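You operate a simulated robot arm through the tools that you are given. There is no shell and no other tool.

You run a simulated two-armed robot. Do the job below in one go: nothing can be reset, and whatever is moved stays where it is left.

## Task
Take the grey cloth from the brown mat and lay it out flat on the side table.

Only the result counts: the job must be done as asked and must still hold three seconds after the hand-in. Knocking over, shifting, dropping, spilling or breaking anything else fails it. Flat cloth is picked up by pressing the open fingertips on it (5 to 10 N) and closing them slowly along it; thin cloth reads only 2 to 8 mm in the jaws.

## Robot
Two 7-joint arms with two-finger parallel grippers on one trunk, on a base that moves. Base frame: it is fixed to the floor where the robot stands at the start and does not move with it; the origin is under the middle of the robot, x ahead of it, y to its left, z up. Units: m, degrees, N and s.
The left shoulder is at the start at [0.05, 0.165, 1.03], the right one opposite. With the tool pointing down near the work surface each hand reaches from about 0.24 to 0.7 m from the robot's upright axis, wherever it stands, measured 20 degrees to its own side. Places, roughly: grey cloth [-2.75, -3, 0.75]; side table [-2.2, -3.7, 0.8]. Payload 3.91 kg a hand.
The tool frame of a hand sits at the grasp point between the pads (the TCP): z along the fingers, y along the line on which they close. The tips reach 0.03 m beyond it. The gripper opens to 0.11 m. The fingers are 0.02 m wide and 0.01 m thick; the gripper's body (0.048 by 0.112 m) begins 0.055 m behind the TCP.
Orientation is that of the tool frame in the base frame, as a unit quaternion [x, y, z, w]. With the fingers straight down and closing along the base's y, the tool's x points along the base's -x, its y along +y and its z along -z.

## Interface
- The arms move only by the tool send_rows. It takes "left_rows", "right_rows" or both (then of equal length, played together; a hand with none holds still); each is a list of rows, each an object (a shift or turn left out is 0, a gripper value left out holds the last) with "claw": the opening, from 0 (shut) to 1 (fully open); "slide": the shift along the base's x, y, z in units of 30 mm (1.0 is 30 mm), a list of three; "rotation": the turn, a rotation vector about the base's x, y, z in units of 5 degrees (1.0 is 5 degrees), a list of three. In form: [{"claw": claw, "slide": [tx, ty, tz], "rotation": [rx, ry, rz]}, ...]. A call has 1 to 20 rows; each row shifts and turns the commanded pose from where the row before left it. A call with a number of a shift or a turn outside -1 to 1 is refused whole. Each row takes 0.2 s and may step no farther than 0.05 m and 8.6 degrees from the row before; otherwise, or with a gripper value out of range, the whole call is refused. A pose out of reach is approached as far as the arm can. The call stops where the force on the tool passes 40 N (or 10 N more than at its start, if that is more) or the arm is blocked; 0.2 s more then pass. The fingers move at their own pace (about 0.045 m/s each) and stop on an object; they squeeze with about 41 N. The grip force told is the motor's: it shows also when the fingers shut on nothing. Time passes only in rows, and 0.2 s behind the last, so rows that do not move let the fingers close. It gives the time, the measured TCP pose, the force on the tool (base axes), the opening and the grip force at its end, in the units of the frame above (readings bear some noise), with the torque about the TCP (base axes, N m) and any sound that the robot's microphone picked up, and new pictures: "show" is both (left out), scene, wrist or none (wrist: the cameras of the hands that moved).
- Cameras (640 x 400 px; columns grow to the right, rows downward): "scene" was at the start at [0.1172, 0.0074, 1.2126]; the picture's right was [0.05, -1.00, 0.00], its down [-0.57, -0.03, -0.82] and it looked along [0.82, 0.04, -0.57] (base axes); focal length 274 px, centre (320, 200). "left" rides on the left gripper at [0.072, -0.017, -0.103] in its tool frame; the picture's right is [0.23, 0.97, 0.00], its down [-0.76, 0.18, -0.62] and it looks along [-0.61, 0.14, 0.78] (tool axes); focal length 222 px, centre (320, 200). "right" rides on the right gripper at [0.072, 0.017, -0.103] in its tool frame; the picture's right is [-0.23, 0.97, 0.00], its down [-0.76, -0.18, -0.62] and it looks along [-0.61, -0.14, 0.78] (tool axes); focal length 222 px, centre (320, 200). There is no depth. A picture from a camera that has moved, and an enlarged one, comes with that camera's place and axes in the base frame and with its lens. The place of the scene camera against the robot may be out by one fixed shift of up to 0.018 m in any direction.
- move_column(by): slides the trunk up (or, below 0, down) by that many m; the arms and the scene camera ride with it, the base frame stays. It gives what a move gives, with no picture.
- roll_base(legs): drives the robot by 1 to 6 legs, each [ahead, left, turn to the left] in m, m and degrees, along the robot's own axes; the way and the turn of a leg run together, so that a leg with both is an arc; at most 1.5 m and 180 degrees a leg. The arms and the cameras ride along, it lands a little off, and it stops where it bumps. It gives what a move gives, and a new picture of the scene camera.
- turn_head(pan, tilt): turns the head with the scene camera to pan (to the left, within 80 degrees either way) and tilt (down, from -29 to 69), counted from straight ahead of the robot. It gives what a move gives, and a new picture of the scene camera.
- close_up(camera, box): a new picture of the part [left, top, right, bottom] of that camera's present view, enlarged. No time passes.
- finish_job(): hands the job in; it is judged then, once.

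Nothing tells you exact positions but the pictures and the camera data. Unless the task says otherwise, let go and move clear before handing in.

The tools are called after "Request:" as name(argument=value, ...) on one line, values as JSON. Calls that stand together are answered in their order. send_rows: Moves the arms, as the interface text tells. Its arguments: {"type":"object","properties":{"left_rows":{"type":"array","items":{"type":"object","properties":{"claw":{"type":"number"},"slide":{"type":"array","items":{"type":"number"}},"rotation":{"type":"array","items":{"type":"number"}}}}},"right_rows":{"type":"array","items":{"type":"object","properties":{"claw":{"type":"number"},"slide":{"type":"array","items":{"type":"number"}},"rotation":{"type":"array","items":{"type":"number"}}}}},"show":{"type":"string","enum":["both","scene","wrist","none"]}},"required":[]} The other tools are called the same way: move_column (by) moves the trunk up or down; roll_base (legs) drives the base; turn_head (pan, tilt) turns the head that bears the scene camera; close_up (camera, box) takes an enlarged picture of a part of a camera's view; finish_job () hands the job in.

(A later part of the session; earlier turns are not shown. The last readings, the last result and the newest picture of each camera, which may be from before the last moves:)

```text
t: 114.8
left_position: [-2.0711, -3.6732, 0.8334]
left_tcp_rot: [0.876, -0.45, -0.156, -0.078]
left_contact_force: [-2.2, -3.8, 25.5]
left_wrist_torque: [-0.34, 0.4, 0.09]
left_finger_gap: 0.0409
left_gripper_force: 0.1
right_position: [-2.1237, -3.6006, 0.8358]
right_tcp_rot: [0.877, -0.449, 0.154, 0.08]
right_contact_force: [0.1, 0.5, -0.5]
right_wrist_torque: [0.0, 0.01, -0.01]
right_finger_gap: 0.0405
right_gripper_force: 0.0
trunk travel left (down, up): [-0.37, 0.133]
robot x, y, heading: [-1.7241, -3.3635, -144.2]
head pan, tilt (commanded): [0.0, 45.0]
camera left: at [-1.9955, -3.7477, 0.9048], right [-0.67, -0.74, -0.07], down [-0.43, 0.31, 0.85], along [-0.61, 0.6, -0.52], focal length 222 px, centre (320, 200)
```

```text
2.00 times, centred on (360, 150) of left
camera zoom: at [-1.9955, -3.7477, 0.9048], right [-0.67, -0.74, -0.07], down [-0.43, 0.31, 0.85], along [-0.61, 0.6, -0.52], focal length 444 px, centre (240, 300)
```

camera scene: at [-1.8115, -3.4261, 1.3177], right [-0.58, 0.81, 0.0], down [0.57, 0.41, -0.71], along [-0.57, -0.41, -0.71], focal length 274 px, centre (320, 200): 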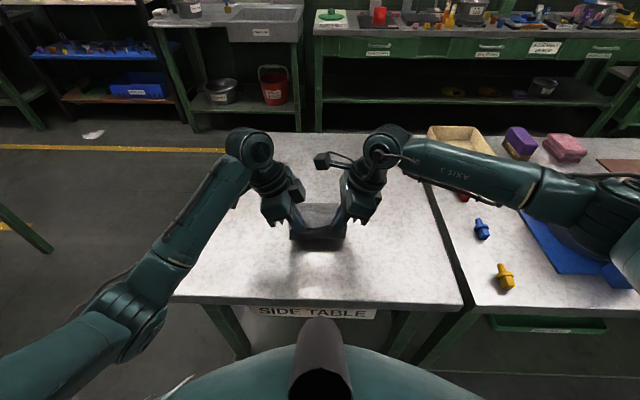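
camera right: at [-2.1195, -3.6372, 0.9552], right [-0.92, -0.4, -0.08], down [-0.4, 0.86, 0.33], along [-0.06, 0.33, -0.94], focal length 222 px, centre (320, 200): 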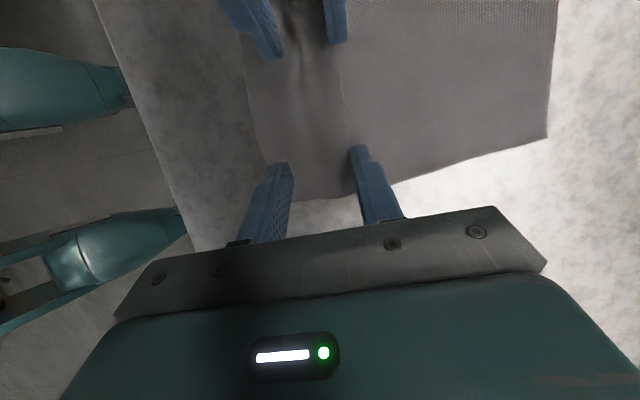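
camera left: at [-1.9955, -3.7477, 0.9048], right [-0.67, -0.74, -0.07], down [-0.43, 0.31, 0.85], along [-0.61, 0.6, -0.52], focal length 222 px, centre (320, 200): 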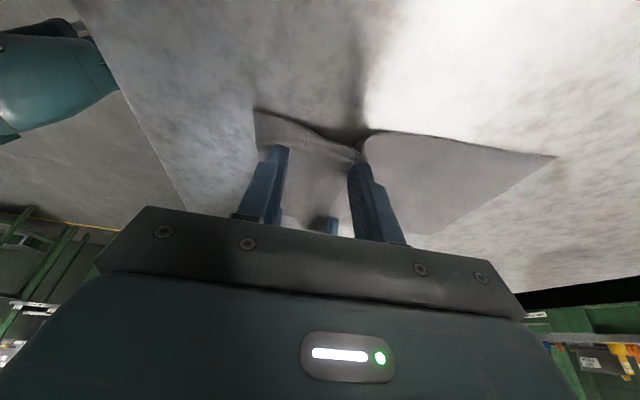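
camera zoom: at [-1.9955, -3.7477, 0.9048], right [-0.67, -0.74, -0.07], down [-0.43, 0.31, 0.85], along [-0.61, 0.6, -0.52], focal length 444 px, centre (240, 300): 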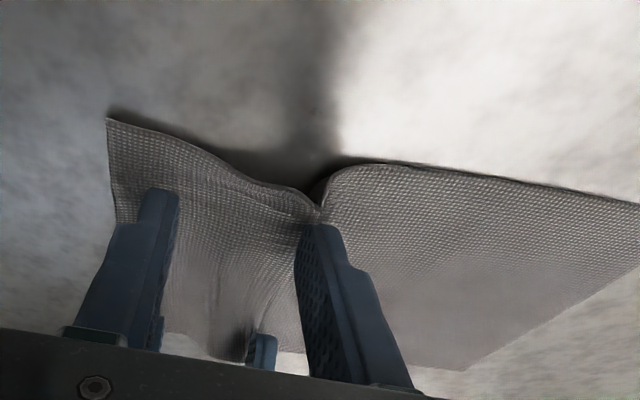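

The left fold has mostly opened too. I will lift both hands straight up clear of the cloth and check its state.

Request:
send_rows(left_rows=[{"slide": [0, 0, 0.2]}, {"slide": [0, 0, 0.3]}, {"slide": [0, 0, 0.5]}, {"slide": [0, 0, 0.7]}, {"slide": [0, 0, 0.8]}], right_rows=[{"slide": [0, 0, 0.2]}, {"slide": [0, 0, 0.3]}, {"slide": [0, 0, 0.5]}, {"slide": [0, 0, 0.7]}, {"slide": [0, 0, 0.8]}], show="both")

Request:
close_up(camera="scene", box=[240, 160, 400, 280])

Request:
close_up(camera="left", box=[200, 0, 560, 220])

```text
t: 116.0
left_position: [-2.0693, -3.6746, 0.9063]
left_tcp_rot: [0.877, -0.449, -0.154, -0.079]
left_contact_force: [0.2, -0.5, 0.6]
left_wrist_torque: [0.03, 0.01, 0.06]
left_finger_gap: 0.0414
left_gripper_force: 0.1
right_position: [-2.1266, -3.6005, 0.9078]
right_tcp_rot: [0.877, -0.449, 0.154, 0.079]
right_contact_force: [0.0, -0.9, -0.1]
right_wrist_torque: [0.02, -0.02, -0.03]
right_finger_gap: 0.0407
right_gripper_force: 0.1
trunk travel left (down, up): [-0.37, 0.133]
robot x, y, heading: [-1.7226, -3.3679, -144.1]
head pan, tilt (commanded): [0.0, 45.0]
camera scene: at [-1.8114, -3.426, 1.3176], right [-0.58, 0.81, 0.0], down [0.57, 0.41, -0.71], along [-0.57, -0.41, -0.71], focal length 274 px, centre (320, 200)
camera right: at [-2.1212, -3.6364, 1.03], right [-0.92, -0.4, -0.08], down [-0.4, 0.86, 0.33], along [-0.06, 0.33, -0.94], focal length 222 px, centre (320, 200)
camera left: at [-1.9946, -3.7481, 0.9789], right [-0.67, -0.74, -0.08], down [-0.44, 0.3, 0.85], along [-0.6, 0.6, -0.53], focal length 222 px, centre (320, 200)
```

scene: 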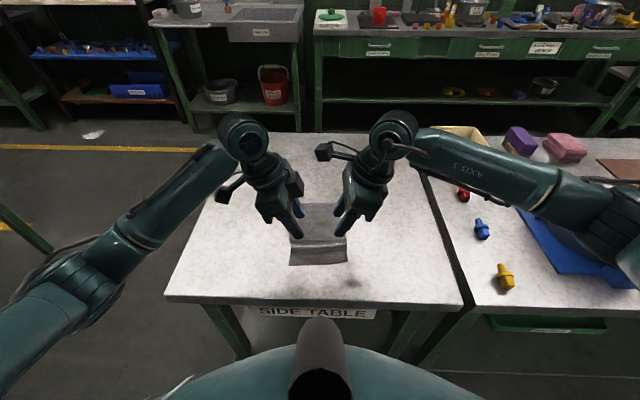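
right: 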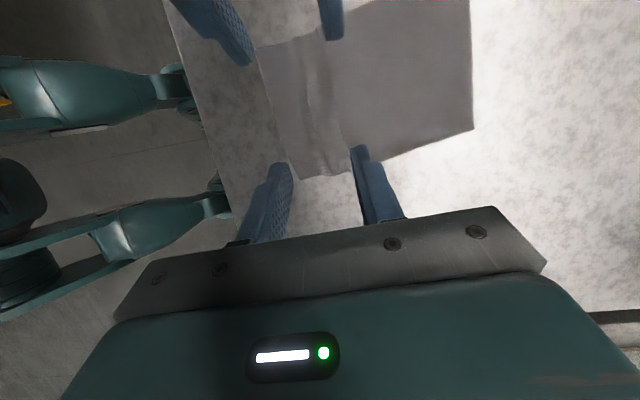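
left: 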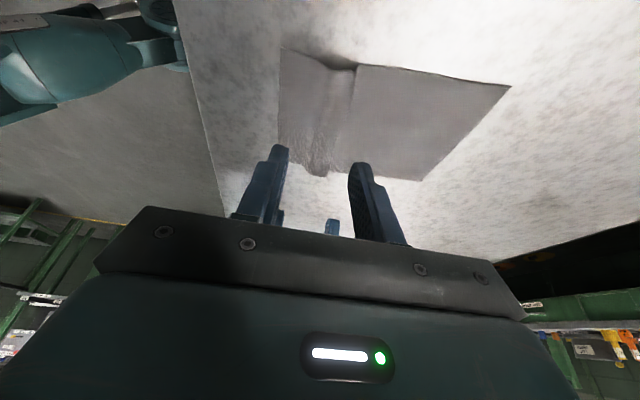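

```text
3.33 times, centred on (320, 220) of scene
camera zoom: at [-1.8114, -3.426, 1.3176], right [-0.58, 0.81, 0.0], down [0.57, 0.41, -0.71], along [-0.57, -0.41, -0.71], focal length 913 px, centre (320, 133)
```

zoom: 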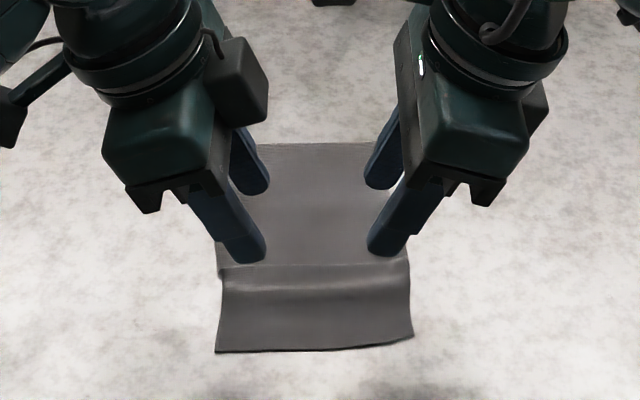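

```text
1.78 times, centred on (380, 110) of left
camera zoom: at [-1.9946, -3.7481, 0.9789], right [-0.67, -0.74, -0.08], down [-0.44, 0.3, 0.85], along [-0.6, 0.6, -0.53], focal length 395 px, centre (213, 360)
```

zoom: 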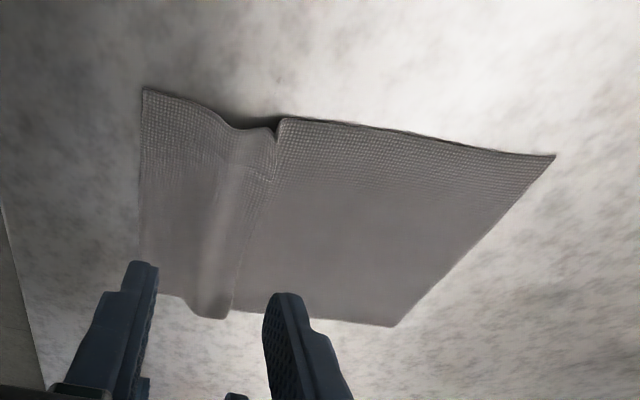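

The cloth is released and flat except for a low ridge about 5 cm from the near edge, roughly 2 cm of slack. I will set the fingers astride the ridge and pull the near strip back towards me while the far fingers anchor the rest.

Request:
send_rows(left_rows=[{"claw": 0.31, "slide": [-0.163, -0.116, -0.7]}, {"slide": [0, 0, -0.7]}, {"slide": [0, 0, -0.6]}, {"slide": [0, 0, -0.27]}, {}], right_rows=[{"claw": 0.31, "slide": [-0.081, -0.058, -0.7]}, {"slide": [0, 0, -0.7]}, {"slide": [0, 0, -0.6]}, {"slide": [0, 0, -0.33]}, {}], show="wrist")

Request:
close_up(camera="left", box=[200, 60, 520, 240])

Request:
close_up(camera="right", box=[160, 0, 560, 240])

```text
t: 117.2
left_position: [-2.0742, -3.6775, 0.8369]
left_tcp_rot: [0.876, -0.45, -0.154, -0.08]
left_contact_force: [-0.2, -0.1, -0.7]
left_wrist_torque: [-0.03, 0.02, 0.0]
left_finger_gap: 0.034
left_gripper_force: 0.0
right_position: [-2.1275, -3.6014, 0.8381]
right_tcp_rot: [0.876, -0.45, 0.155, 0.08]
right_contact_force: [0.9, -0.4, 0.5]
right_wrist_torque: [0.01, -0.01, -0.02]
right_finger_gap: 0.034
right_gripper_force: 0.0
trunk travel left (down, up): [-0.37, 0.133]
robot x, y, heading: [-1.7196, -3.3631, -144.1]
head pan, tilt (commanded): [0.0, 45.0]
camera right: at [-2.1228, -3.6381, 0.9601], right [-0.92, -0.4, -0.08], down [-0.4, 0.86, 0.33], along [-0.06, 0.33, -0.94], focal length 222 px, centre (320, 200)
camera left: at [-2.0001, -3.752, 0.9088], right [-0.67, -0.74, -0.08], down [-0.44, 0.3, 0.85], along [-0.6, 0.6, -0.53], focal length 222 px, centre (320, 200)
```

right: 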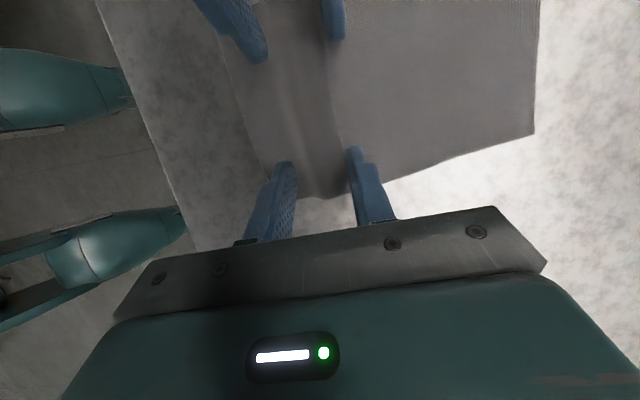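
left: 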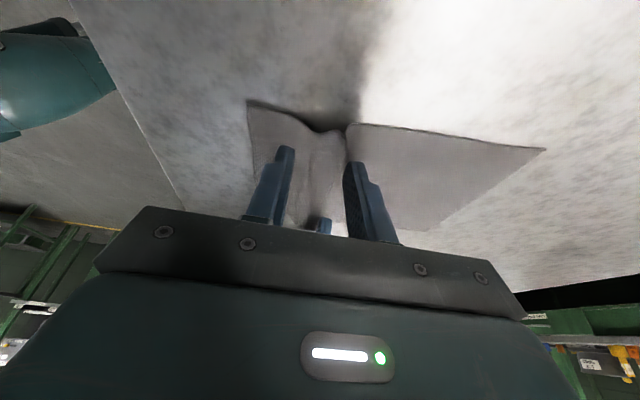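

```text
2.00 times, centred on (360, 150) of left
camera zoom: at [-2.0001, -3.752, 0.9088], right [-0.67, -0.74, -0.08], down [-0.44, 0.3, 0.85], along [-0.6, 0.6, -0.53], focal length 444 px, centre (240, 300)
```

zoom: 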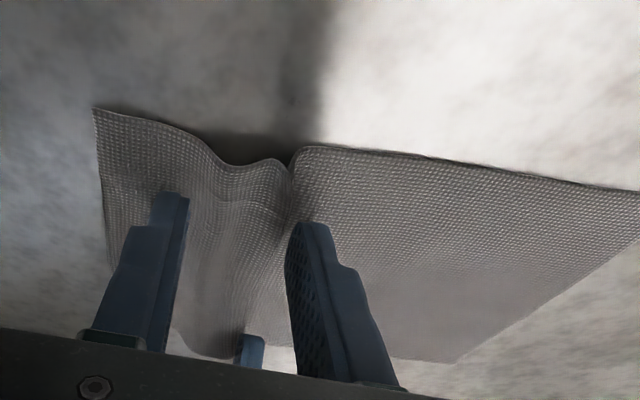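

```text
1.60 times, centred on (360, 120) of right
camera zoom: at [-2.1228, -3.6381, 0.9601], right [-0.92, -0.4, -0.08], down [-0.4, 0.86, 0.33], along [-0.06, 0.33, -0.94], focal length 355 px, centre (256, 328)
```

zoom: 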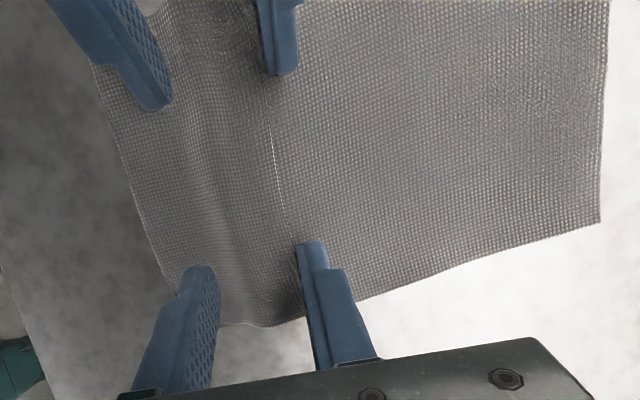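

Request:
send_rows(left_rows=[{"slide": [0, 0, -0.04]}, {"slide": [0, 0, -0.04]}, {"slide": [0, 0, -0.03]}], right_rows=[{"slide": [0, 0, -0.05]}, {"slide": [0, 0, -0.04]}, {"slide": [0, 0, -0.03]}], show="none")

```text
t: 118.0
left_position: [-2.0752, -3.6765, 0.8324]
left_tcp_rot: [0.876, -0.449, -0.155, -0.079]
left_contact_force: [-0.7, 0.1, 0.1]
left_wrist_torque: [0.03, 0.01, 0.01]
left_finger_gap: 0.034
left_gripper_force: 0.1
right_position: [-2.1276, -3.6017, 0.8338]
right_tcp_rot: [0.876, -0.449, 0.155, 0.079]
right_contact_force: [-0.4, -0.5, -1.9]
right_wrist_torque: [-0.01, 0.01, -0.01]
right_finger_gap: 0.0339
right_gripper_force: 0.0
trunk travel left (down, up): [-0.37, 0.133]
robot x, y, heading: [-1.7202, -3.3636, -144.3]
head pan, tilt (commanded): [0.0, 45.0]
```

Request:
send_rows(left_rows=[{"slide": [0, 0, -0.03]}, {"slide": [0, 0, -0.02]}, {}], right_rows=[{"slide": [0, 0, -0.03]}, {"slide": [0, 0, -0.03]}, {}], show="none")

```text
t: 118.8
left_position: [-2.0743, -3.6767, 0.8328]
left_tcp_rot: [0.876, -0.45, -0.154, -0.079]
left_contact_force: [-0.6, -0.1, 1.2]
left_wrist_torque: [0.01, 0.0, 0.0]
left_finger_gap: 0.0344
left_gripper_force: 0.0
right_position: [-2.1275, -3.6038, 0.8329]
right_tcp_rot: [0.876, -0.449, 0.154, 0.079]
right_contact_force: [0.0, 1.0, -0.1]
right_wrist_torque: [-0.03, 0.02, -0.02]
right_finger_gap: 0.0341
right_gripper_force: 0.1
trunk travel left (down, up): [-0.37, 0.133]
robot x, y, heading: [-1.7229, -3.3651, -144.2]
head pan, tilt (commanded): [0.0, 45.0]
```

Request:
send_rows(left_rows=[{"slide": [0, 0, -0.03]}, {}], right_rows=[{"slide": [0, 0, -0.05]}, {}], show="none")

```text
t: 119.4
left_position: [-2.0746, -3.6772, 0.8322]
left_tcp_rot: [0.876, -0.449, -0.156, -0.079]
left_contact_force: [-1.1, 0.3, 4.0]
left_wrist_torque: [0.03, 0.01, 0.0]
left_finger_gap: 0.0341
left_gripper_force: 0.1
right_position: [-2.1274, -3.604, 0.8326]
right_tcp_rot: [0.877, -0.449, 0.154, 0.081]
right_contact_force: [-0.8, 0.7, 7.0]
right_wrist_torque: [-0.06, 0.11, 0.0]
right_finger_gap: 0.0341
right_gripper_force: 0.1
trunk travel left (down, up): [-0.37, 0.133]
robot x, y, heading: [-1.721, -3.3618, -144.3]
head pan, tilt (commanded): [0.0, 45.0]
```

Contact is light, about 4 N left and 7 N right. I will now open with the far fingers held in place to draw the near strip back.

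Request:
send_rows(left_rows=[{"slide": [0, 0, -0.015]}, {"claw": 0.34, "slide": [0.045, 0.032, 0]}, {"claw": 0.37, "slide": [0.045, 0.032, 0]}, {"claw": 0.4, "slide": [0.045, 0.032, 0]}, {"claw": 0.43, "slide": [0.045, 0.032, 0]}], right_rows=[{}, {"claw": 0.34, "slide": [0.045, 0.032, 0]}, {"claw": 0.37, "slide": [0.045, 0.032, 0]}, {"claw": 0.4, "slide": [0.045, 0.032, 0]}, {"claw": 0.43, "slide": [0.045, 0.032, 0]}], show="wrist")

Request:
close_up(camera="left", box=[200, 60, 520, 240])

Request:
close_up(camera="right", box=[160, 0, 560, 240])

```text
t: 120.6
left_position: [-2.0697, -3.6724, 0.833]
left_tcp_rot: [0.876, -0.449, -0.156, -0.078]
left_contact_force: [-1.7, -1.2, 10.9]
left_wrist_torque: [0.0, -0.01, 0.0]
left_finger_gap: 0.0466
left_gripper_force: 0.1
right_position: [-2.121, -3.599, 0.8322]
right_tcp_rot: [0.877, -0.449, 0.153, 0.081]
right_contact_force: [-2.1, -1.3, 10.6]
right_wrist_torque: [-0.18, 0.21, -0.01]
right_finger_gap: 0.0474
right_gripper_force: 0.6
trunk travel left (down, up): [-0.37, 0.133]
robot x, y, heading: [-1.7223, -3.3646, -144.4]
head pan, tilt (commanded): [0.0, 45.0]
camera right: at [-2.1171, -3.6343, 0.9547], right [-0.92, -0.39, -0.07], down [-0.4, 0.86, 0.32], along [-0.06, 0.33, -0.94], focal length 222 px, centre (320, 200)
camera left: at [-1.9952, -3.7471, 0.9049], right [-0.67, -0.74, -0.08], down [-0.44, 0.3, 0.85], along [-0.61, 0.6, -0.53], focal length 222 px, centre (320, 200)
```

right: 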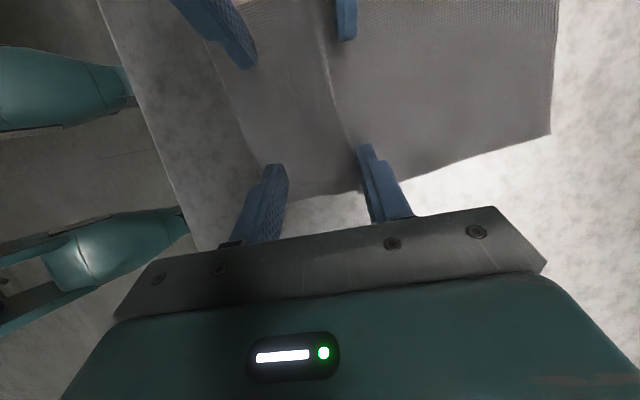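
left: 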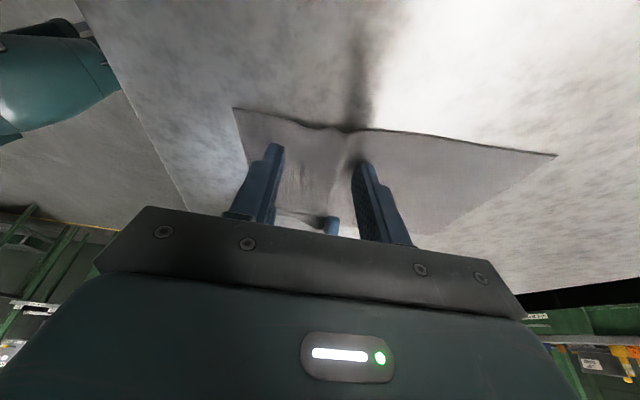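

```text
2.00 times, centred on (360, 150) of left
camera zoom: at [-1.9952, -3.7471, 0.9049], right [-0.67, -0.74, -0.08], down [-0.44, 0.3, 0.85], along [-0.61, 0.6, -0.53], focal length 444 px, centre (240, 300)
```

zoom: 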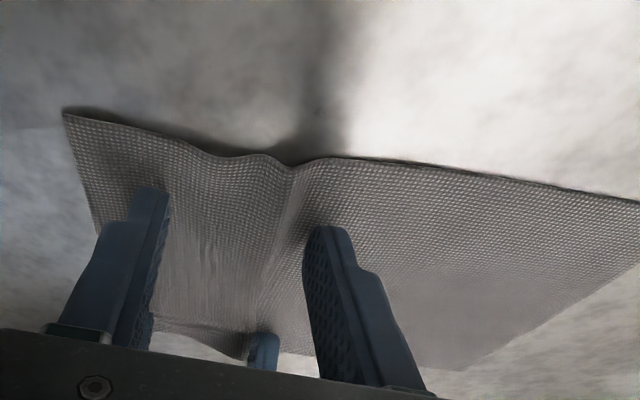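

```text
1.60 times, centred on (360, 120) of right
camera zoom: at [-2.1171, -3.6343, 0.9547], right [-0.92, -0.39, -0.07], down [-0.4, 0.86, 0.32], along [-0.06, 0.33, -0.94], focal length 355 px, centre (256, 328)
```

zoom: 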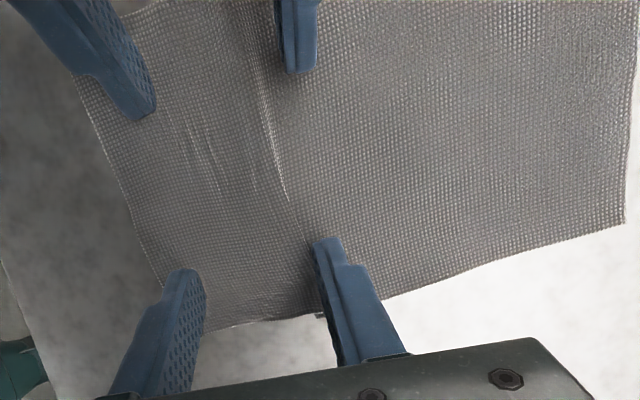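

The ridge is almost gone. A few more steps of the same motion should stretch it flat.

Request:
send_rows(left_rows=[{"claw": 0.46, "slide": [0.045, 0.032, 0]}, {"claw": 0.49, "slide": [0.045, 0.032, 0]}, {"claw": 0.52, "slide": [0.045, 0.032, 0]}, {"claw": 0.54, "slide": [0.03, 0.021, 0]}], right_rows=[{"claw": 0.46, "slide": [0.045, 0.032, 0]}, {"claw": 0.49, "slide": [0.045, 0.032, 0]}, {"claw": 0.52, "slide": [0.045, 0.032, 0]}, {"claw": 0.54, "slide": [0.03, 0.021, 0]}], show="none")

Request:
close_up(camera="left", box=[180, 60, 500, 240])

Request:
close_up(camera="right", box=[160, 0, 560, 240])

```text
t: 121.6
left_position: [-2.0641, -3.6697, 0.8323]
left_tcp_rot: [0.876, -0.449, -0.156, -0.078]
left_contact_force: [-4.5, -1.2, 16.9]
left_wrist_torque: [0.13, -0.09, 0.03]
left_finger_gap: 0.0551
left_gripper_force: 0.0
right_position: [-2.117, -3.5961, 0.8319]
right_tcp_rot: [0.876, -0.449, 0.155, 0.079]
right_contact_force: [-1.4, -2.6, 11.2]
right_wrist_torque: [-0.21, 0.17, 0.0]
right_finger_gap: 0.0575
right_gripper_force: 0.0
trunk travel left (down, up): [-0.37, 0.133]
robot x, y, heading: [-1.723, -3.3625, -144.4]
head pan, tilt (commanded): [0.0, 45.0]
```

```text
2.00 times, centred on (340, 150) of left
camera zoom: at [-1.9902, -3.7431, 0.9048], right [-0.67, -0.74, -0.07], down [-0.43, 0.3, 0.85], along [-0.61, 0.6, -0.53], focal length 444 px, centre (280, 300)
```

zoom: 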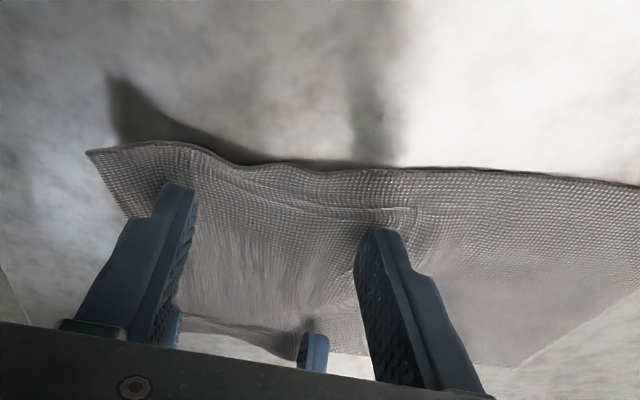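

```text
1.60 times, centred on (360, 120) of right
camera zoom: at [-2.1116, -3.6306, 0.9548], right [-0.92, -0.4, -0.08], down [-0.4, 0.86, 0.32], along [-0.06, 0.33, -0.94], focal length 355 px, centre (256, 328)
```

zoom: 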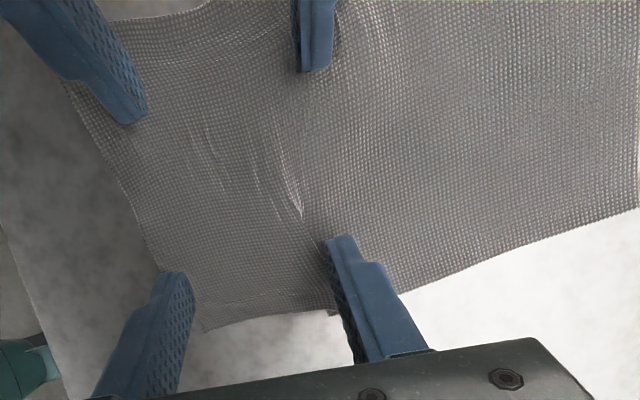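

Request:
send_rows(left_rows=[{"slide": [0, 0, 0.2]}, {"slide": [0, 0, 0.4]}, {"slide": [0, 0, 0.7]}, {"slide": [0, 0, 0.9]}, {"slide": [0, 0, 0.9]}, {"slide": [0, 0, 0.9]}], right_rows=[{"slide": [0, 0, 0.2]}, {"slide": [0, 0, 0.4]}, {"slide": [0, 0, 0.7]}, {"slide": [0, 0, 0.9]}, {"slide": [0, 0, 0.9]}, {"slide": [0, 0, 0.9]}], show="both")

Request:
close_up(camera="scene", box=[240, 160, 400, 280])

Request:
close_up(camera="left", box=[200, 0, 560, 220])

Request:
close_up(camera="right", box=[160, 0, 560, 240])

```text
t: 123.0
left_position: [-2.0643, -3.6681, 0.9517]
left_tcp_rot: [0.876, -0.45, -0.155, -0.08]
left_contact_force: [0.5, -0.3, 0.0]
left_wrist_torque: [-0.04, 0.02, 0.01]
left_finger_gap: 0.0591
left_gripper_force: 0.1
right_position: [-2.1162, -3.5944, 0.9525]
right_tcp_rot: [0.877, -0.449, 0.154, 0.079]
right_contact_force: [-0.1, -0.7, 0.5]
right_wrist_torque: [0.0, 0.03, 0.0]
right_finger_gap: 0.0595
right_gripper_force: 0.2
trunk travel left (down, up): [-0.37, 0.133]
robot x, y, heading: [-1.7212, -3.3645, -144.3]
head pan, tilt (commanded): [0.0, 45.0]
camera scene: at [-1.8114, -3.426, 1.3176], right [-0.58, 0.81, 0.0], down [0.57, 0.41, -0.71], along [-0.57, -0.41, -0.71], focal length 274 px, centre (320, 200)
camera right: at [-2.1117, -3.6301, 1.0741], right [-0.92, -0.4, -0.08], down [-0.4, 0.86, 0.33], along [-0.06, 0.33, -0.94], focal length 222 px, centre (320, 200)
camera left: at [-1.9907, -3.743, 1.0246], right [-0.67, -0.74, -0.08], down [-0.44, 0.3, 0.85], along [-0.6, 0.6, -0.53], focal length 222 px, centre (320, 200)
```

scene: 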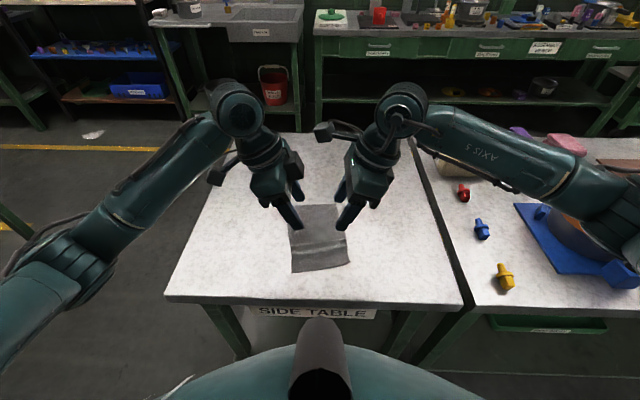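
right: 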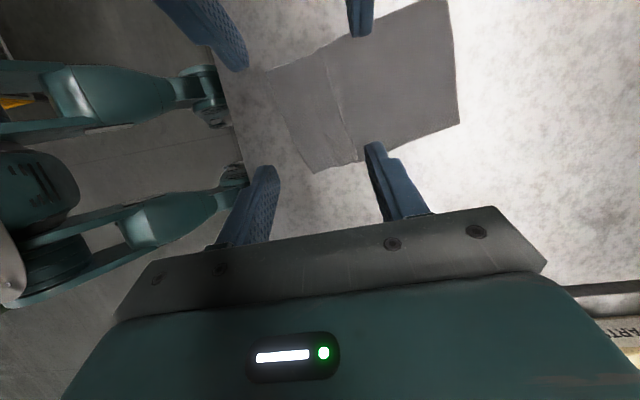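
left: 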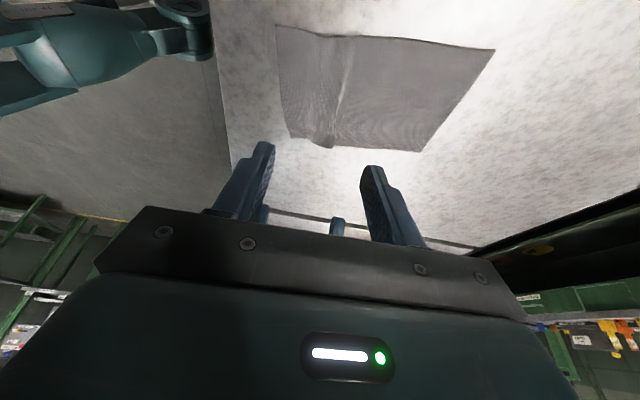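

```text
3.33 times, centred on (320, 220) of scene
camera zoom: at [-1.8114, -3.426, 1.3176], right [-0.58, 0.81, 0.0], down [0.57, 0.41, -0.71], along [-0.57, -0.41, -0.71], focal length 913 px, centre (320, 133)
```

zoom: 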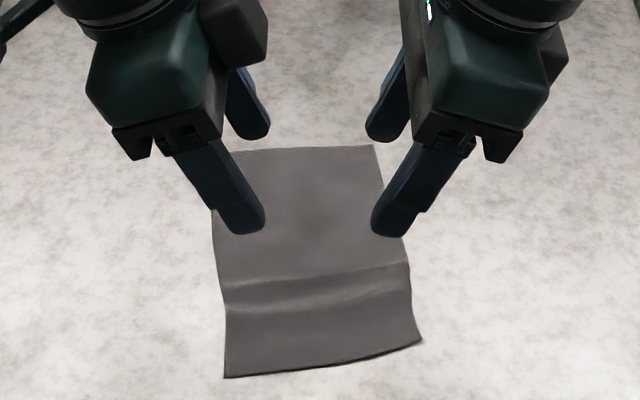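

```text
1.78 times, centred on (380, 110) of left
camera zoom: at [-1.9907, -3.743, 1.0246], right [-0.67, -0.74, -0.08], down [-0.44, 0.3, 0.85], along [-0.6, 0.6, -0.53], focal length 395 px, centre (213, 360)
```

zoom: 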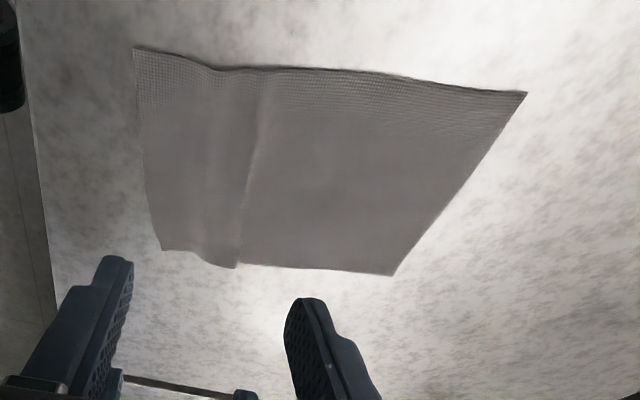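

```text
1.60 times, centred on (360, 120) of right
camera zoom: at [-2.1117, -3.6301, 1.0741], right [-0.92, -0.4, -0.08], down [-0.4, 0.86, 0.33], along [-0.06, 0.33, -0.94], focal length 355 px, centre (256, 328)
```

zoom: 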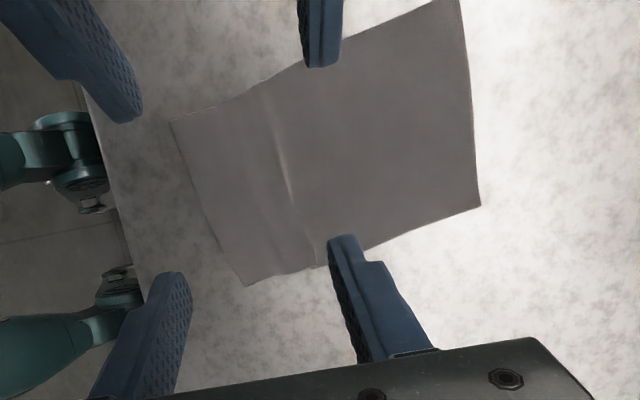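

The cloth is nearly flat: the left side is about 0.19 m long and the right about 0.175 m, with a low residual ridge. I will move the left hand up and out of the way and repeat the pull with the right hand alone.

Request:
send_rows(left_rows=[{"slide": [0.39, -0.54, 0.7]}, {"slide": [0.39, -0.54, 0.7]}, {"slide": [0.39, -0.54, 0.7]}, {}, {}, {}, {}], right_rows=[{"claw": 0.31}, {}, {"slide": [-0.397, -0.473, -0.5]}, {"slide": [-0.397, -0.473, -0.9]}, {"slide": [0, 0, -0.9]}, {"slide": [0, 0, -0.9]}, {"slide": [0, 0, -0.6]}], show="both")

Request:
close_up(camera="right", box=[160, 0, 560, 240])

```text
t: 124.6
left_position: [-2.0297, -3.7164, 1.0147]
left_tcp_rot: [0.876, -0.45, -0.155, -0.08]
left_contact_force: [-0.3, -0.4, -0.4]
left_wrist_torque: [-0.01, -0.04, 0.03]
left_finger_gap: 0.0595
left_gripper_force: 0.1
right_position: [-2.1395, -3.6226, 0.8378]
right_tcp_rot: [0.876, -0.449, 0.155, 0.08]
right_contact_force: [0.3, 0.3, 0.5]
right_wrist_torque: [-0.04, 0.0, 0.0]
right_finger_gap: 0.0343
right_gripper_force: 0.1
trunk travel left (down, up): [-0.37, 0.133]
robot x, y, heading: [-1.7206, -3.3614, -144.3]
head pan, tilt (commanded): [0.0, 45.0]
camera scene: at [-1.8116, -3.4261, 1.3177], right [-0.58, 0.81, 0.0], down [0.57, 0.41, -0.71], along [-0.57, -0.41, -0.71], focal length 274 px, centre (320, 200)
camera right: at [-2.136, -3.6581, 0.96], right [-0.92, -0.4, -0.08], down [-0.4, 0.86, 0.33], along [-0.06, 0.33, -0.94], focal length 222 px, centre (320, 200)
camera left: at [-1.9554, -3.792, 1.0874], right [-0.67, -0.74, -0.08], down [-0.44, 0.3, 0.85], along [-0.6, 0.6, -0.53], focal length 222 px, centre (320, 200)
```

scene: 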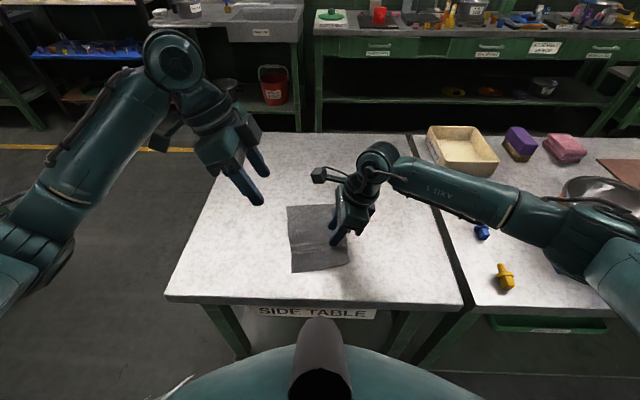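
right: 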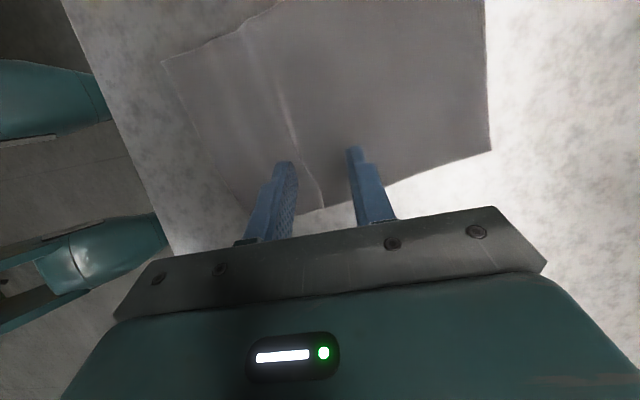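
left: 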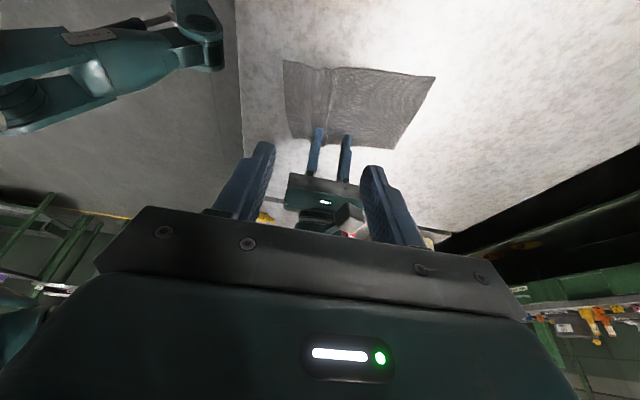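

```text
1.60 times, centred on (360, 120) of right
camera zoom: at [-2.136, -3.6581, 0.96], right [-0.92, -0.4, -0.08], down [-0.4, 0.86, 0.33], along [-0.06, 0.33, -0.94], focal length 355 px, centre (256, 328)
```

zoom: 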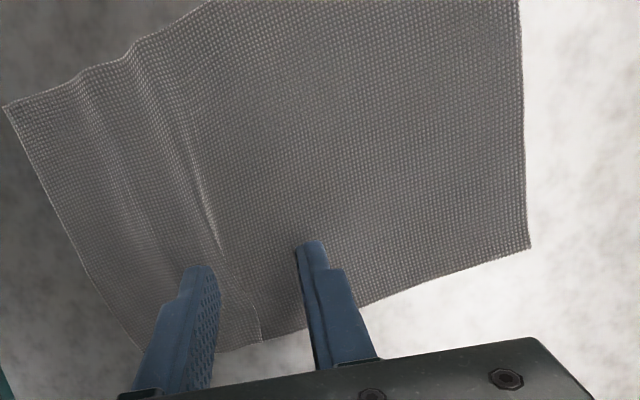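

Request:
send_rows(right_rows=[{"slide": [0, 0, -0.06]}, {"slide": [0, 0, -0.06]}, {"slide": [0, 0, -0.06]}, {"slide": [0, 0, -0.03]}, {}], show="none")

```text
t: 125.8
left_position: [-2.0274, -3.7172, 1.0163]
left_tcp_rot: [0.876, -0.449, -0.155, -0.079]
left_contact_force: [-0.4, -0.5, 0.3]
left_wrist_torque: [0.01, 0.01, -0.01]
left_finger_gap: 0.0593
left_gripper_force: 0.0
right_position: [-2.1407, -3.6235, 0.8322]
right_tcp_rot: [0.877, -0.449, 0.154, 0.08]
right_contact_force: [0.0, 3.2, 8.5]
right_wrist_torque: [0.1, -0.01, 0.02]
right_finger_gap: 0.0342
right_gripper_force: 0.1
trunk travel left (down, up): [-0.37, 0.133]
robot x, y, heading: [-1.7181, -3.366, -144.1]
head pan, tilt (commanded): [0.0, 45.0]
```

Request:
send_rows(right_rows=[{"claw": 0.34, "slide": [0.045, 0.032, 0]}, {"claw": 0.37, "slide": [0.045, 0.032, 0]}, {"claw": 0.4, "slide": [0.045, 0.032, 0]}, {"claw": 0.43, "slide": [0.045, 0.032, 0]}, {"claw": 0.46, "slide": [0.045, 0.032, 0]}, {"claw": 0.49, "slide": [0.045, 0.032, 0]}], show="none")

Request:
close_up(camera="right", box=[160, 0, 560, 240])

Request:
close_up(camera="left", box=[250, 40, 470, 180])

```text
t: 127.2
left_position: [-2.0289, -3.7174, 1.016]
left_tcp_rot: [0.877, -0.448, -0.154, -0.078]
left_contact_force: [0.3, -0.5, 0.0]
left_wrist_torque: [0.02, -0.02, -0.01]
left_finger_gap: 0.0595
left_gripper_force: 0.1
right_position: [-2.1334, -3.6172, 0.8329]
right_tcp_rot: [0.876, -0.449, 0.155, 0.081]
right_contact_force: [-2.4, -1.8, 14.7]
right_wrist_torque: [-0.02, -0.02, 0.0]
right_finger_gap: 0.052
right_gripper_force: 0.0
trunk travel left (down, up): [-0.37, 0.133]
robot x, y, heading: [-1.7229, -3.3656, -144.3]
head pan, tilt (commanded): [0.0, 45.0]
```

```text
1.60 times, centred on (360, 120) of right
camera zoom: at [-2.1283, -3.6533, 0.9543], right [-0.92, -0.4, -0.08], down [-0.4, 0.86, 0.32], along [-0.06, 0.33, -0.94], focal length 355 px, centre (256, 328)
```

zoom: 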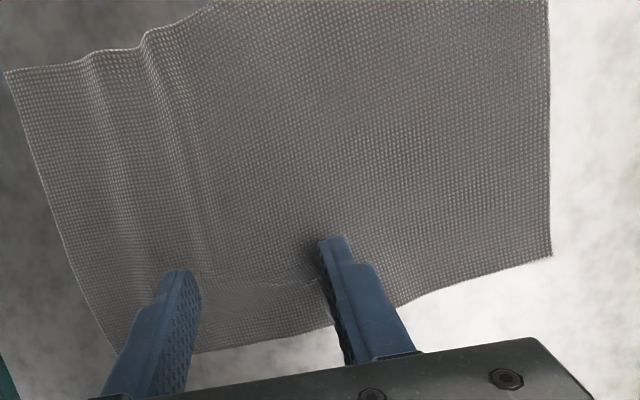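

```text
2.86 times, centred on (360, 110) of left
camera zoom: at [-1.9548, -3.7917, 1.0878], right [-0.67, -0.74, -0.08], down [-0.44, 0.3, 0.85], along [-0.6, 0.6, -0.53], focal length 635 px, centre (206, 457)
```

zoom: 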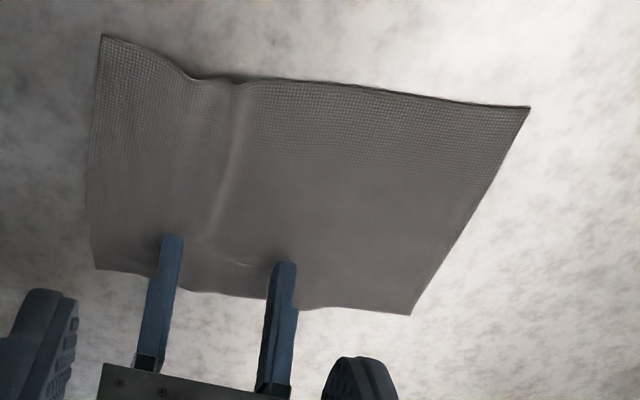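

The right side is now flat. I will lift the right hand away and repeat the small pull with the left hand.

Request:
send_rows(left_rows=[{}, {}, {}, {}, {}, {}], right_rows=[{"slide": [0, 0, 0.15]}, {"slide": [0, 0, 0.4]}, {"slide": [0, 0, 0.8]}, {"slide": [-0.4, 0.56, 0.7]}, {"slide": [-0.4, 0.56, 0.7]}, {"slide": [-0.4, 0.56, 0.7]}], show="both")

Request:
close_up(camera="left", box=[250, 40, 470, 180])

Request:
close_up(camera="scene", box=[240, 160, 400, 280])

```text
t: 128.6
left_position: [-2.0297, -3.717, 1.0155]
left_tcp_rot: [0.876, -0.449, -0.154, -0.079]
left_contact_force: [-0.2, -0.1, 0.5]
left_wrist_torque: [0.03, 0.02, 0.03]
left_finger_gap: 0.0593
left_gripper_force: 0.1
right_position: [-2.1695, -3.5669, 0.9352]
right_tcp_rot: [0.877, -0.449, 0.154, 0.079]
right_contact_force: [0.2, -0.4, -0.2]
right_wrist_torque: [0.02, 0.03, 0.0]
right_finger_gap: 0.054
right_gripper_force: 0.1
trunk travel left (down, up): [-0.37, 0.133]
robot x, y, heading: [-1.7215, -3.3611, -144.4]
head pan, tilt (commanded): [0.0, 45.0]
camera scene: at [-1.8115, -3.4258, 1.3176], right [-0.58, 0.81, 0.0], down [0.57, 0.41, -0.71], along [-0.57, -0.41, -0.71], focal length 274 px, centre (320, 200)
camera right: at [-2.1652, -3.6028, 1.0568], right [-0.92, -0.4, -0.08], down [-0.4, 0.86, 0.33], along [-0.06, 0.33, -0.94], focal length 222 px, centre (320, 200)
camera left: at [-1.9553, -3.7918, 1.0875], right [-0.67, -0.74, -0.08], down [-0.44, 0.3, 0.85], along [-0.6, 0.6, -0.53], focal length 222 px, centre (320, 200)
```

scene: 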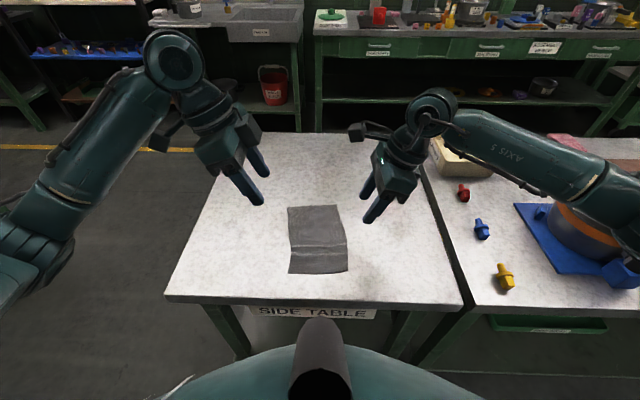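
right: 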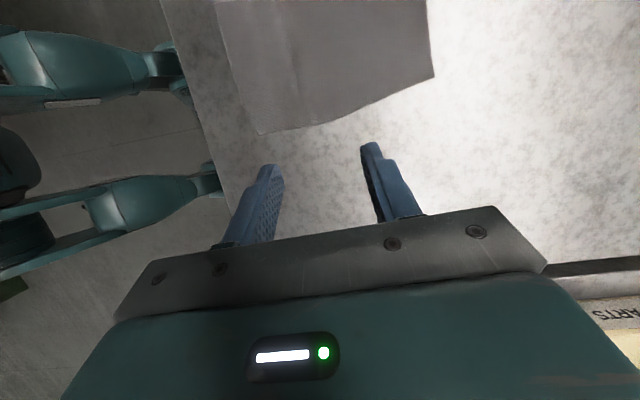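
left: 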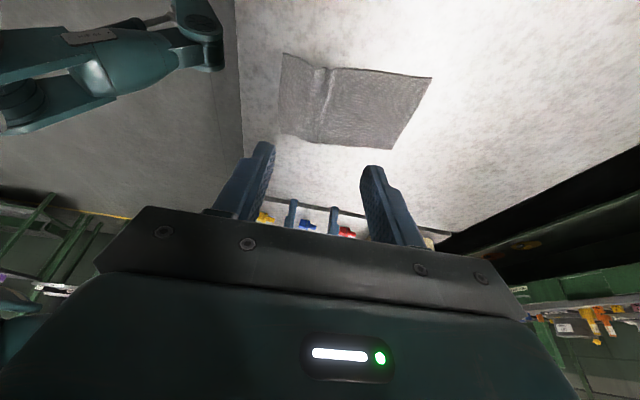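

```text
2.86 times, centred on (360, 110) of left
camera zoom: at [-1.9553, -3.7918, 1.0875], right [-0.67, -0.74, -0.08], down [-0.44, 0.3, 0.85], along [-0.6, 0.6, -0.53], focal length 635 px, centre (206, 457)
```

zoom: 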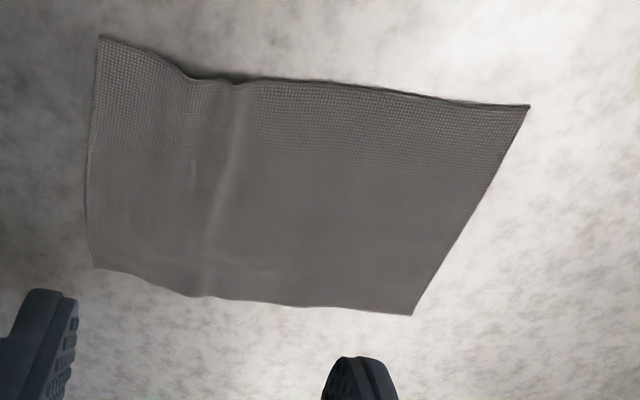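

```text
3.33 times, centred on (320, 220) of scene
camera zoom: at [-1.8115, -3.4258, 1.3176], right [-0.58, 0.81, 0.0], down [0.57, 0.41, -0.71], along [-0.57, -0.41, -0.71], focal length 913 px, centre (320, 133)
```

zoom: 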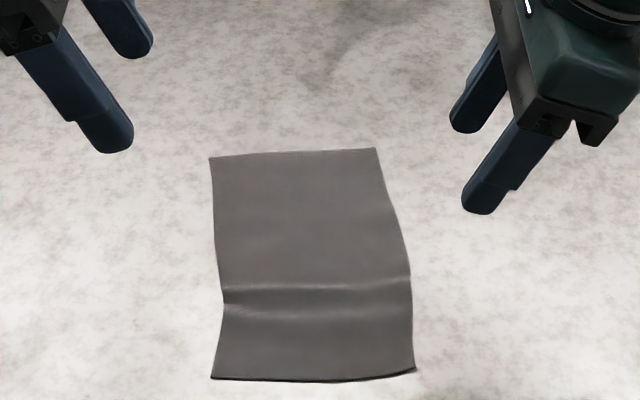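

The cloth is very close to flat, with only a faint ripple strongest at the left edge. One more gentle pull with the left hand astride that ripple should finish it.

Request:
send_rows(left_rows=[{"claw": 0.31, "slide": [-0.42, 0.604, -0.9]}, {"slide": [-0.42, 0.604, -0.9]}, {"slide": [-0.42, 0.604, -0.9]}, {"slide": [0, 0, -0.9]}, {"slide": [0, 0, -0.9]}, {"slide": [0, 0, -0.9]}, {"slide": [0, 0, -0.45]}, {}], right_rows=[{"slide": [-0.2, 0.28, 0.8]}, {"slide": [-0.2, 0.28, 0.8]}, {}, {}, {}, {}, {}, {}], show="wrist")

Request:
close_up(camera="left", box=[180, 60, 500, 240])

```text
t: 130.4
left_position: [-2.0661, -3.6628, 0.8393]
left_tcp_rot: [0.876, -0.449, -0.155, -0.079]
left_contact_force: [0.1, -0.4, 0.3]
left_wrist_torque: [-0.04, 0.0, -0.02]
left_finger_gap: 0.0342
left_gripper_force: 0.1
right_position: [-2.1815, -3.5515, 0.9823]
right_tcp_rot: [0.876, -0.451, 0.154, 0.08]
right_contact_force: [-0.2, -0.5, 0.8]
right_wrist_torque: [0.02, -0.03, 0.01]
right_finger_gap: 0.0539
right_gripper_force: 0.0
trunk travel left (down, up): [-0.37, 0.133]
robot x, y, heading: [-1.7219, -3.3623, -144.3]
head pan, tilt (commanded): [0.0, 45.0]
camera right: at [-2.1772, -3.587, 1.1038], right [-0.92, -0.4, -0.08], down [-0.4, 0.86, 0.33], along [-0.06, 0.33, -0.94], focal length 222 px, centre (320, 200)
camera left: at [-1.9929, -3.7381, 0.9105], right [-0.67, -0.74, -0.08], down [-0.44, 0.3, 0.85], along [-0.6, 0.6, -0.53], focal length 222 px, centre (320, 200)
```

right: 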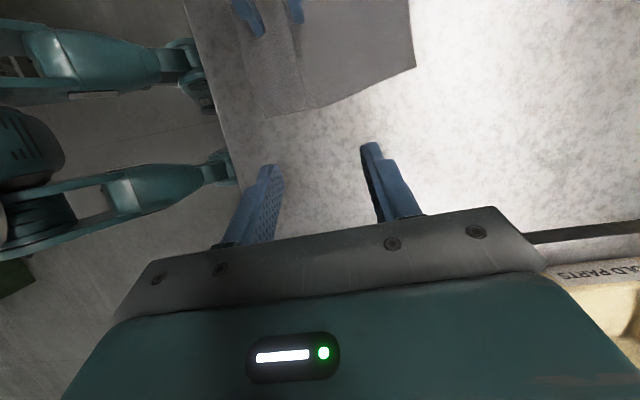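
left: 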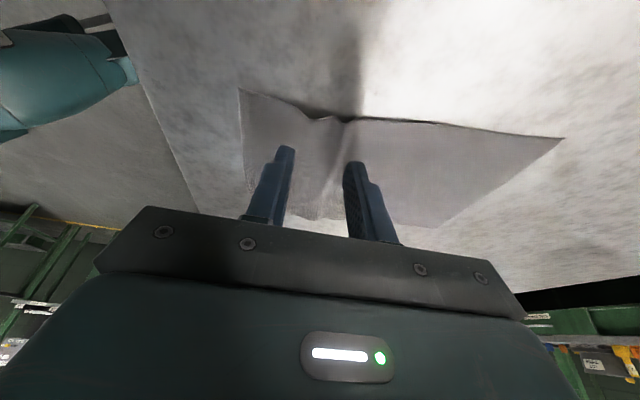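

```text
2.00 times, centred on (340, 150) of left
camera zoom: at [-1.9929, -3.7381, 0.9105], right [-0.67, -0.74, -0.08], down [-0.44, 0.3, 0.85], along [-0.6, 0.6, -0.53], focal length 444 px, centre (280, 300)
```

zoom: 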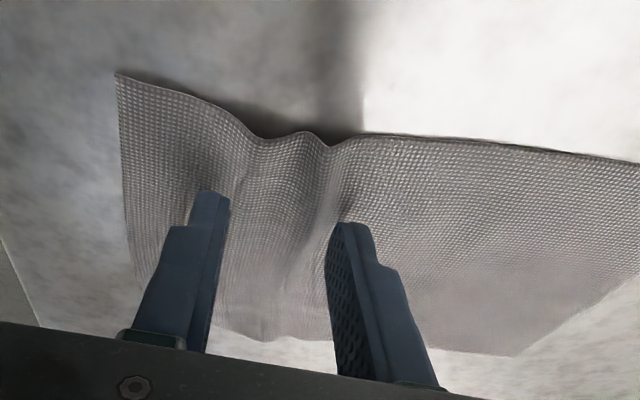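

Request:
send_rows(left_rows=[{"slide": [0, 0, -0.07]}, {"slide": [0, 0, -0.07]}, {"slide": [0, 0, -0.06]}, {"slide": [0, 0, -0.03]}, {}], show="none")

```text
t: 131.6
left_position: [-2.0672, -3.6637, 0.8335]
left_tcp_rot: [0.876, -0.45, -0.154, -0.078]
left_contact_force: [-0.7, -1.7, 5.7]
left_wrist_torque: [0.02, -0.06, -0.01]
left_finger_gap: 0.0341
left_gripper_force: 0.0
right_position: [-2.1823, -3.5518, 0.9827]
right_tcp_rot: [0.876, -0.45, 0.155, 0.079]
right_contact_force: [0.0, 0.2, -0.1]
right_wrist_torque: [-0.01, -0.03, -0.01]
right_finger_gap: 0.054
right_gripper_force: 0.1
trunk travel left (down, up): [-0.37, 0.133]
robot x, y, heading: [-1.7231, -3.3653, -144.3]
head pan, tilt (commanded): [0.0, 45.0]
```

Request:
send_rows(left_rows=[{"claw": 0.34, "slide": [0.045, 0.032, -0.01]}, {"claw": 0.37, "slide": [0.045, 0.032, 0]}, {"claw": 0.4, "slide": [0.045, 0.032, 0]}, {"claw": 0.43, "slide": [0.045, 0.032, 0]}, {"claw": 0.45, "slide": [0.03, 0.021, 0]}], show="none")

Request:
close_up(camera="left", box=[180, 60, 500, 240])

Request:
close_up(camera="scene", box=[240, 160, 400, 280])

```text
t: 132.8
left_position: [-2.061, -3.6578, 0.8314]
left_tcp_rot: [0.877, -0.448, -0.157, -0.077]
left_contact_force: [-3.8, -2.2, 17.6]
left_wrist_torque: [0.09, -0.09, -0.01]
left_finger_gap: 0.0451
left_gripper_force: 0.1
right_position: [-2.1802, -3.5491, 0.9833]
right_tcp_rot: [0.876, -0.449, 0.154, 0.08]
right_contact_force: [-0.5, -0.1, 1.0]
right_wrist_torque: [0.0, 0.01, -0.03]
right_finger_gap: 0.054
right_gripper_force: 0.0
trunk travel left (down, up): [-0.37, 0.133]
robot x, y, heading: [-1.7221, -3.3644, -144.0]
head pan, tilt (commanded): [0.0, 45.0]
```

```text
2.00 times, centred on (340, 150) of left
camera zoom: at [-1.9868, -3.7331, 0.9047], right [-0.67, -0.74, -0.07], down [-0.43, 0.3, 0.85], along [-0.61, 0.6, -0.53], focal length 444 px, centre (280, 300)
```

zoom: 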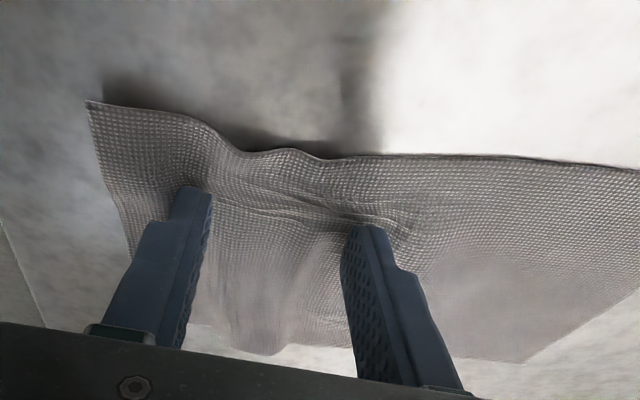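

```text
3.33 times, centred on (320, 220) of scene
camera zoom: at [-1.811, -3.4255, 1.3179], right [-0.58, 0.81, 0.0], down [0.57, 0.41, -0.71], along [-0.57, -0.41, -0.71], focal length 913 px, centre (320, 133)
```

zoom: 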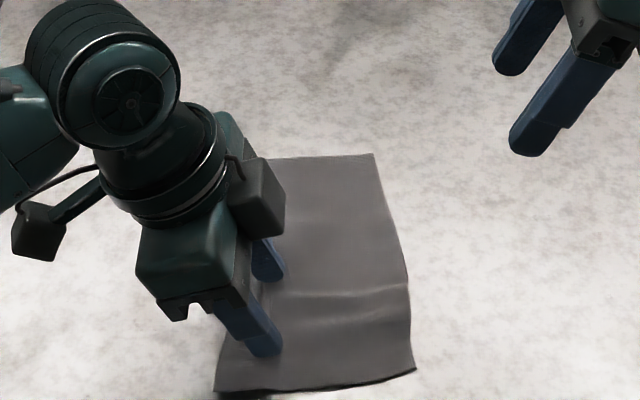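

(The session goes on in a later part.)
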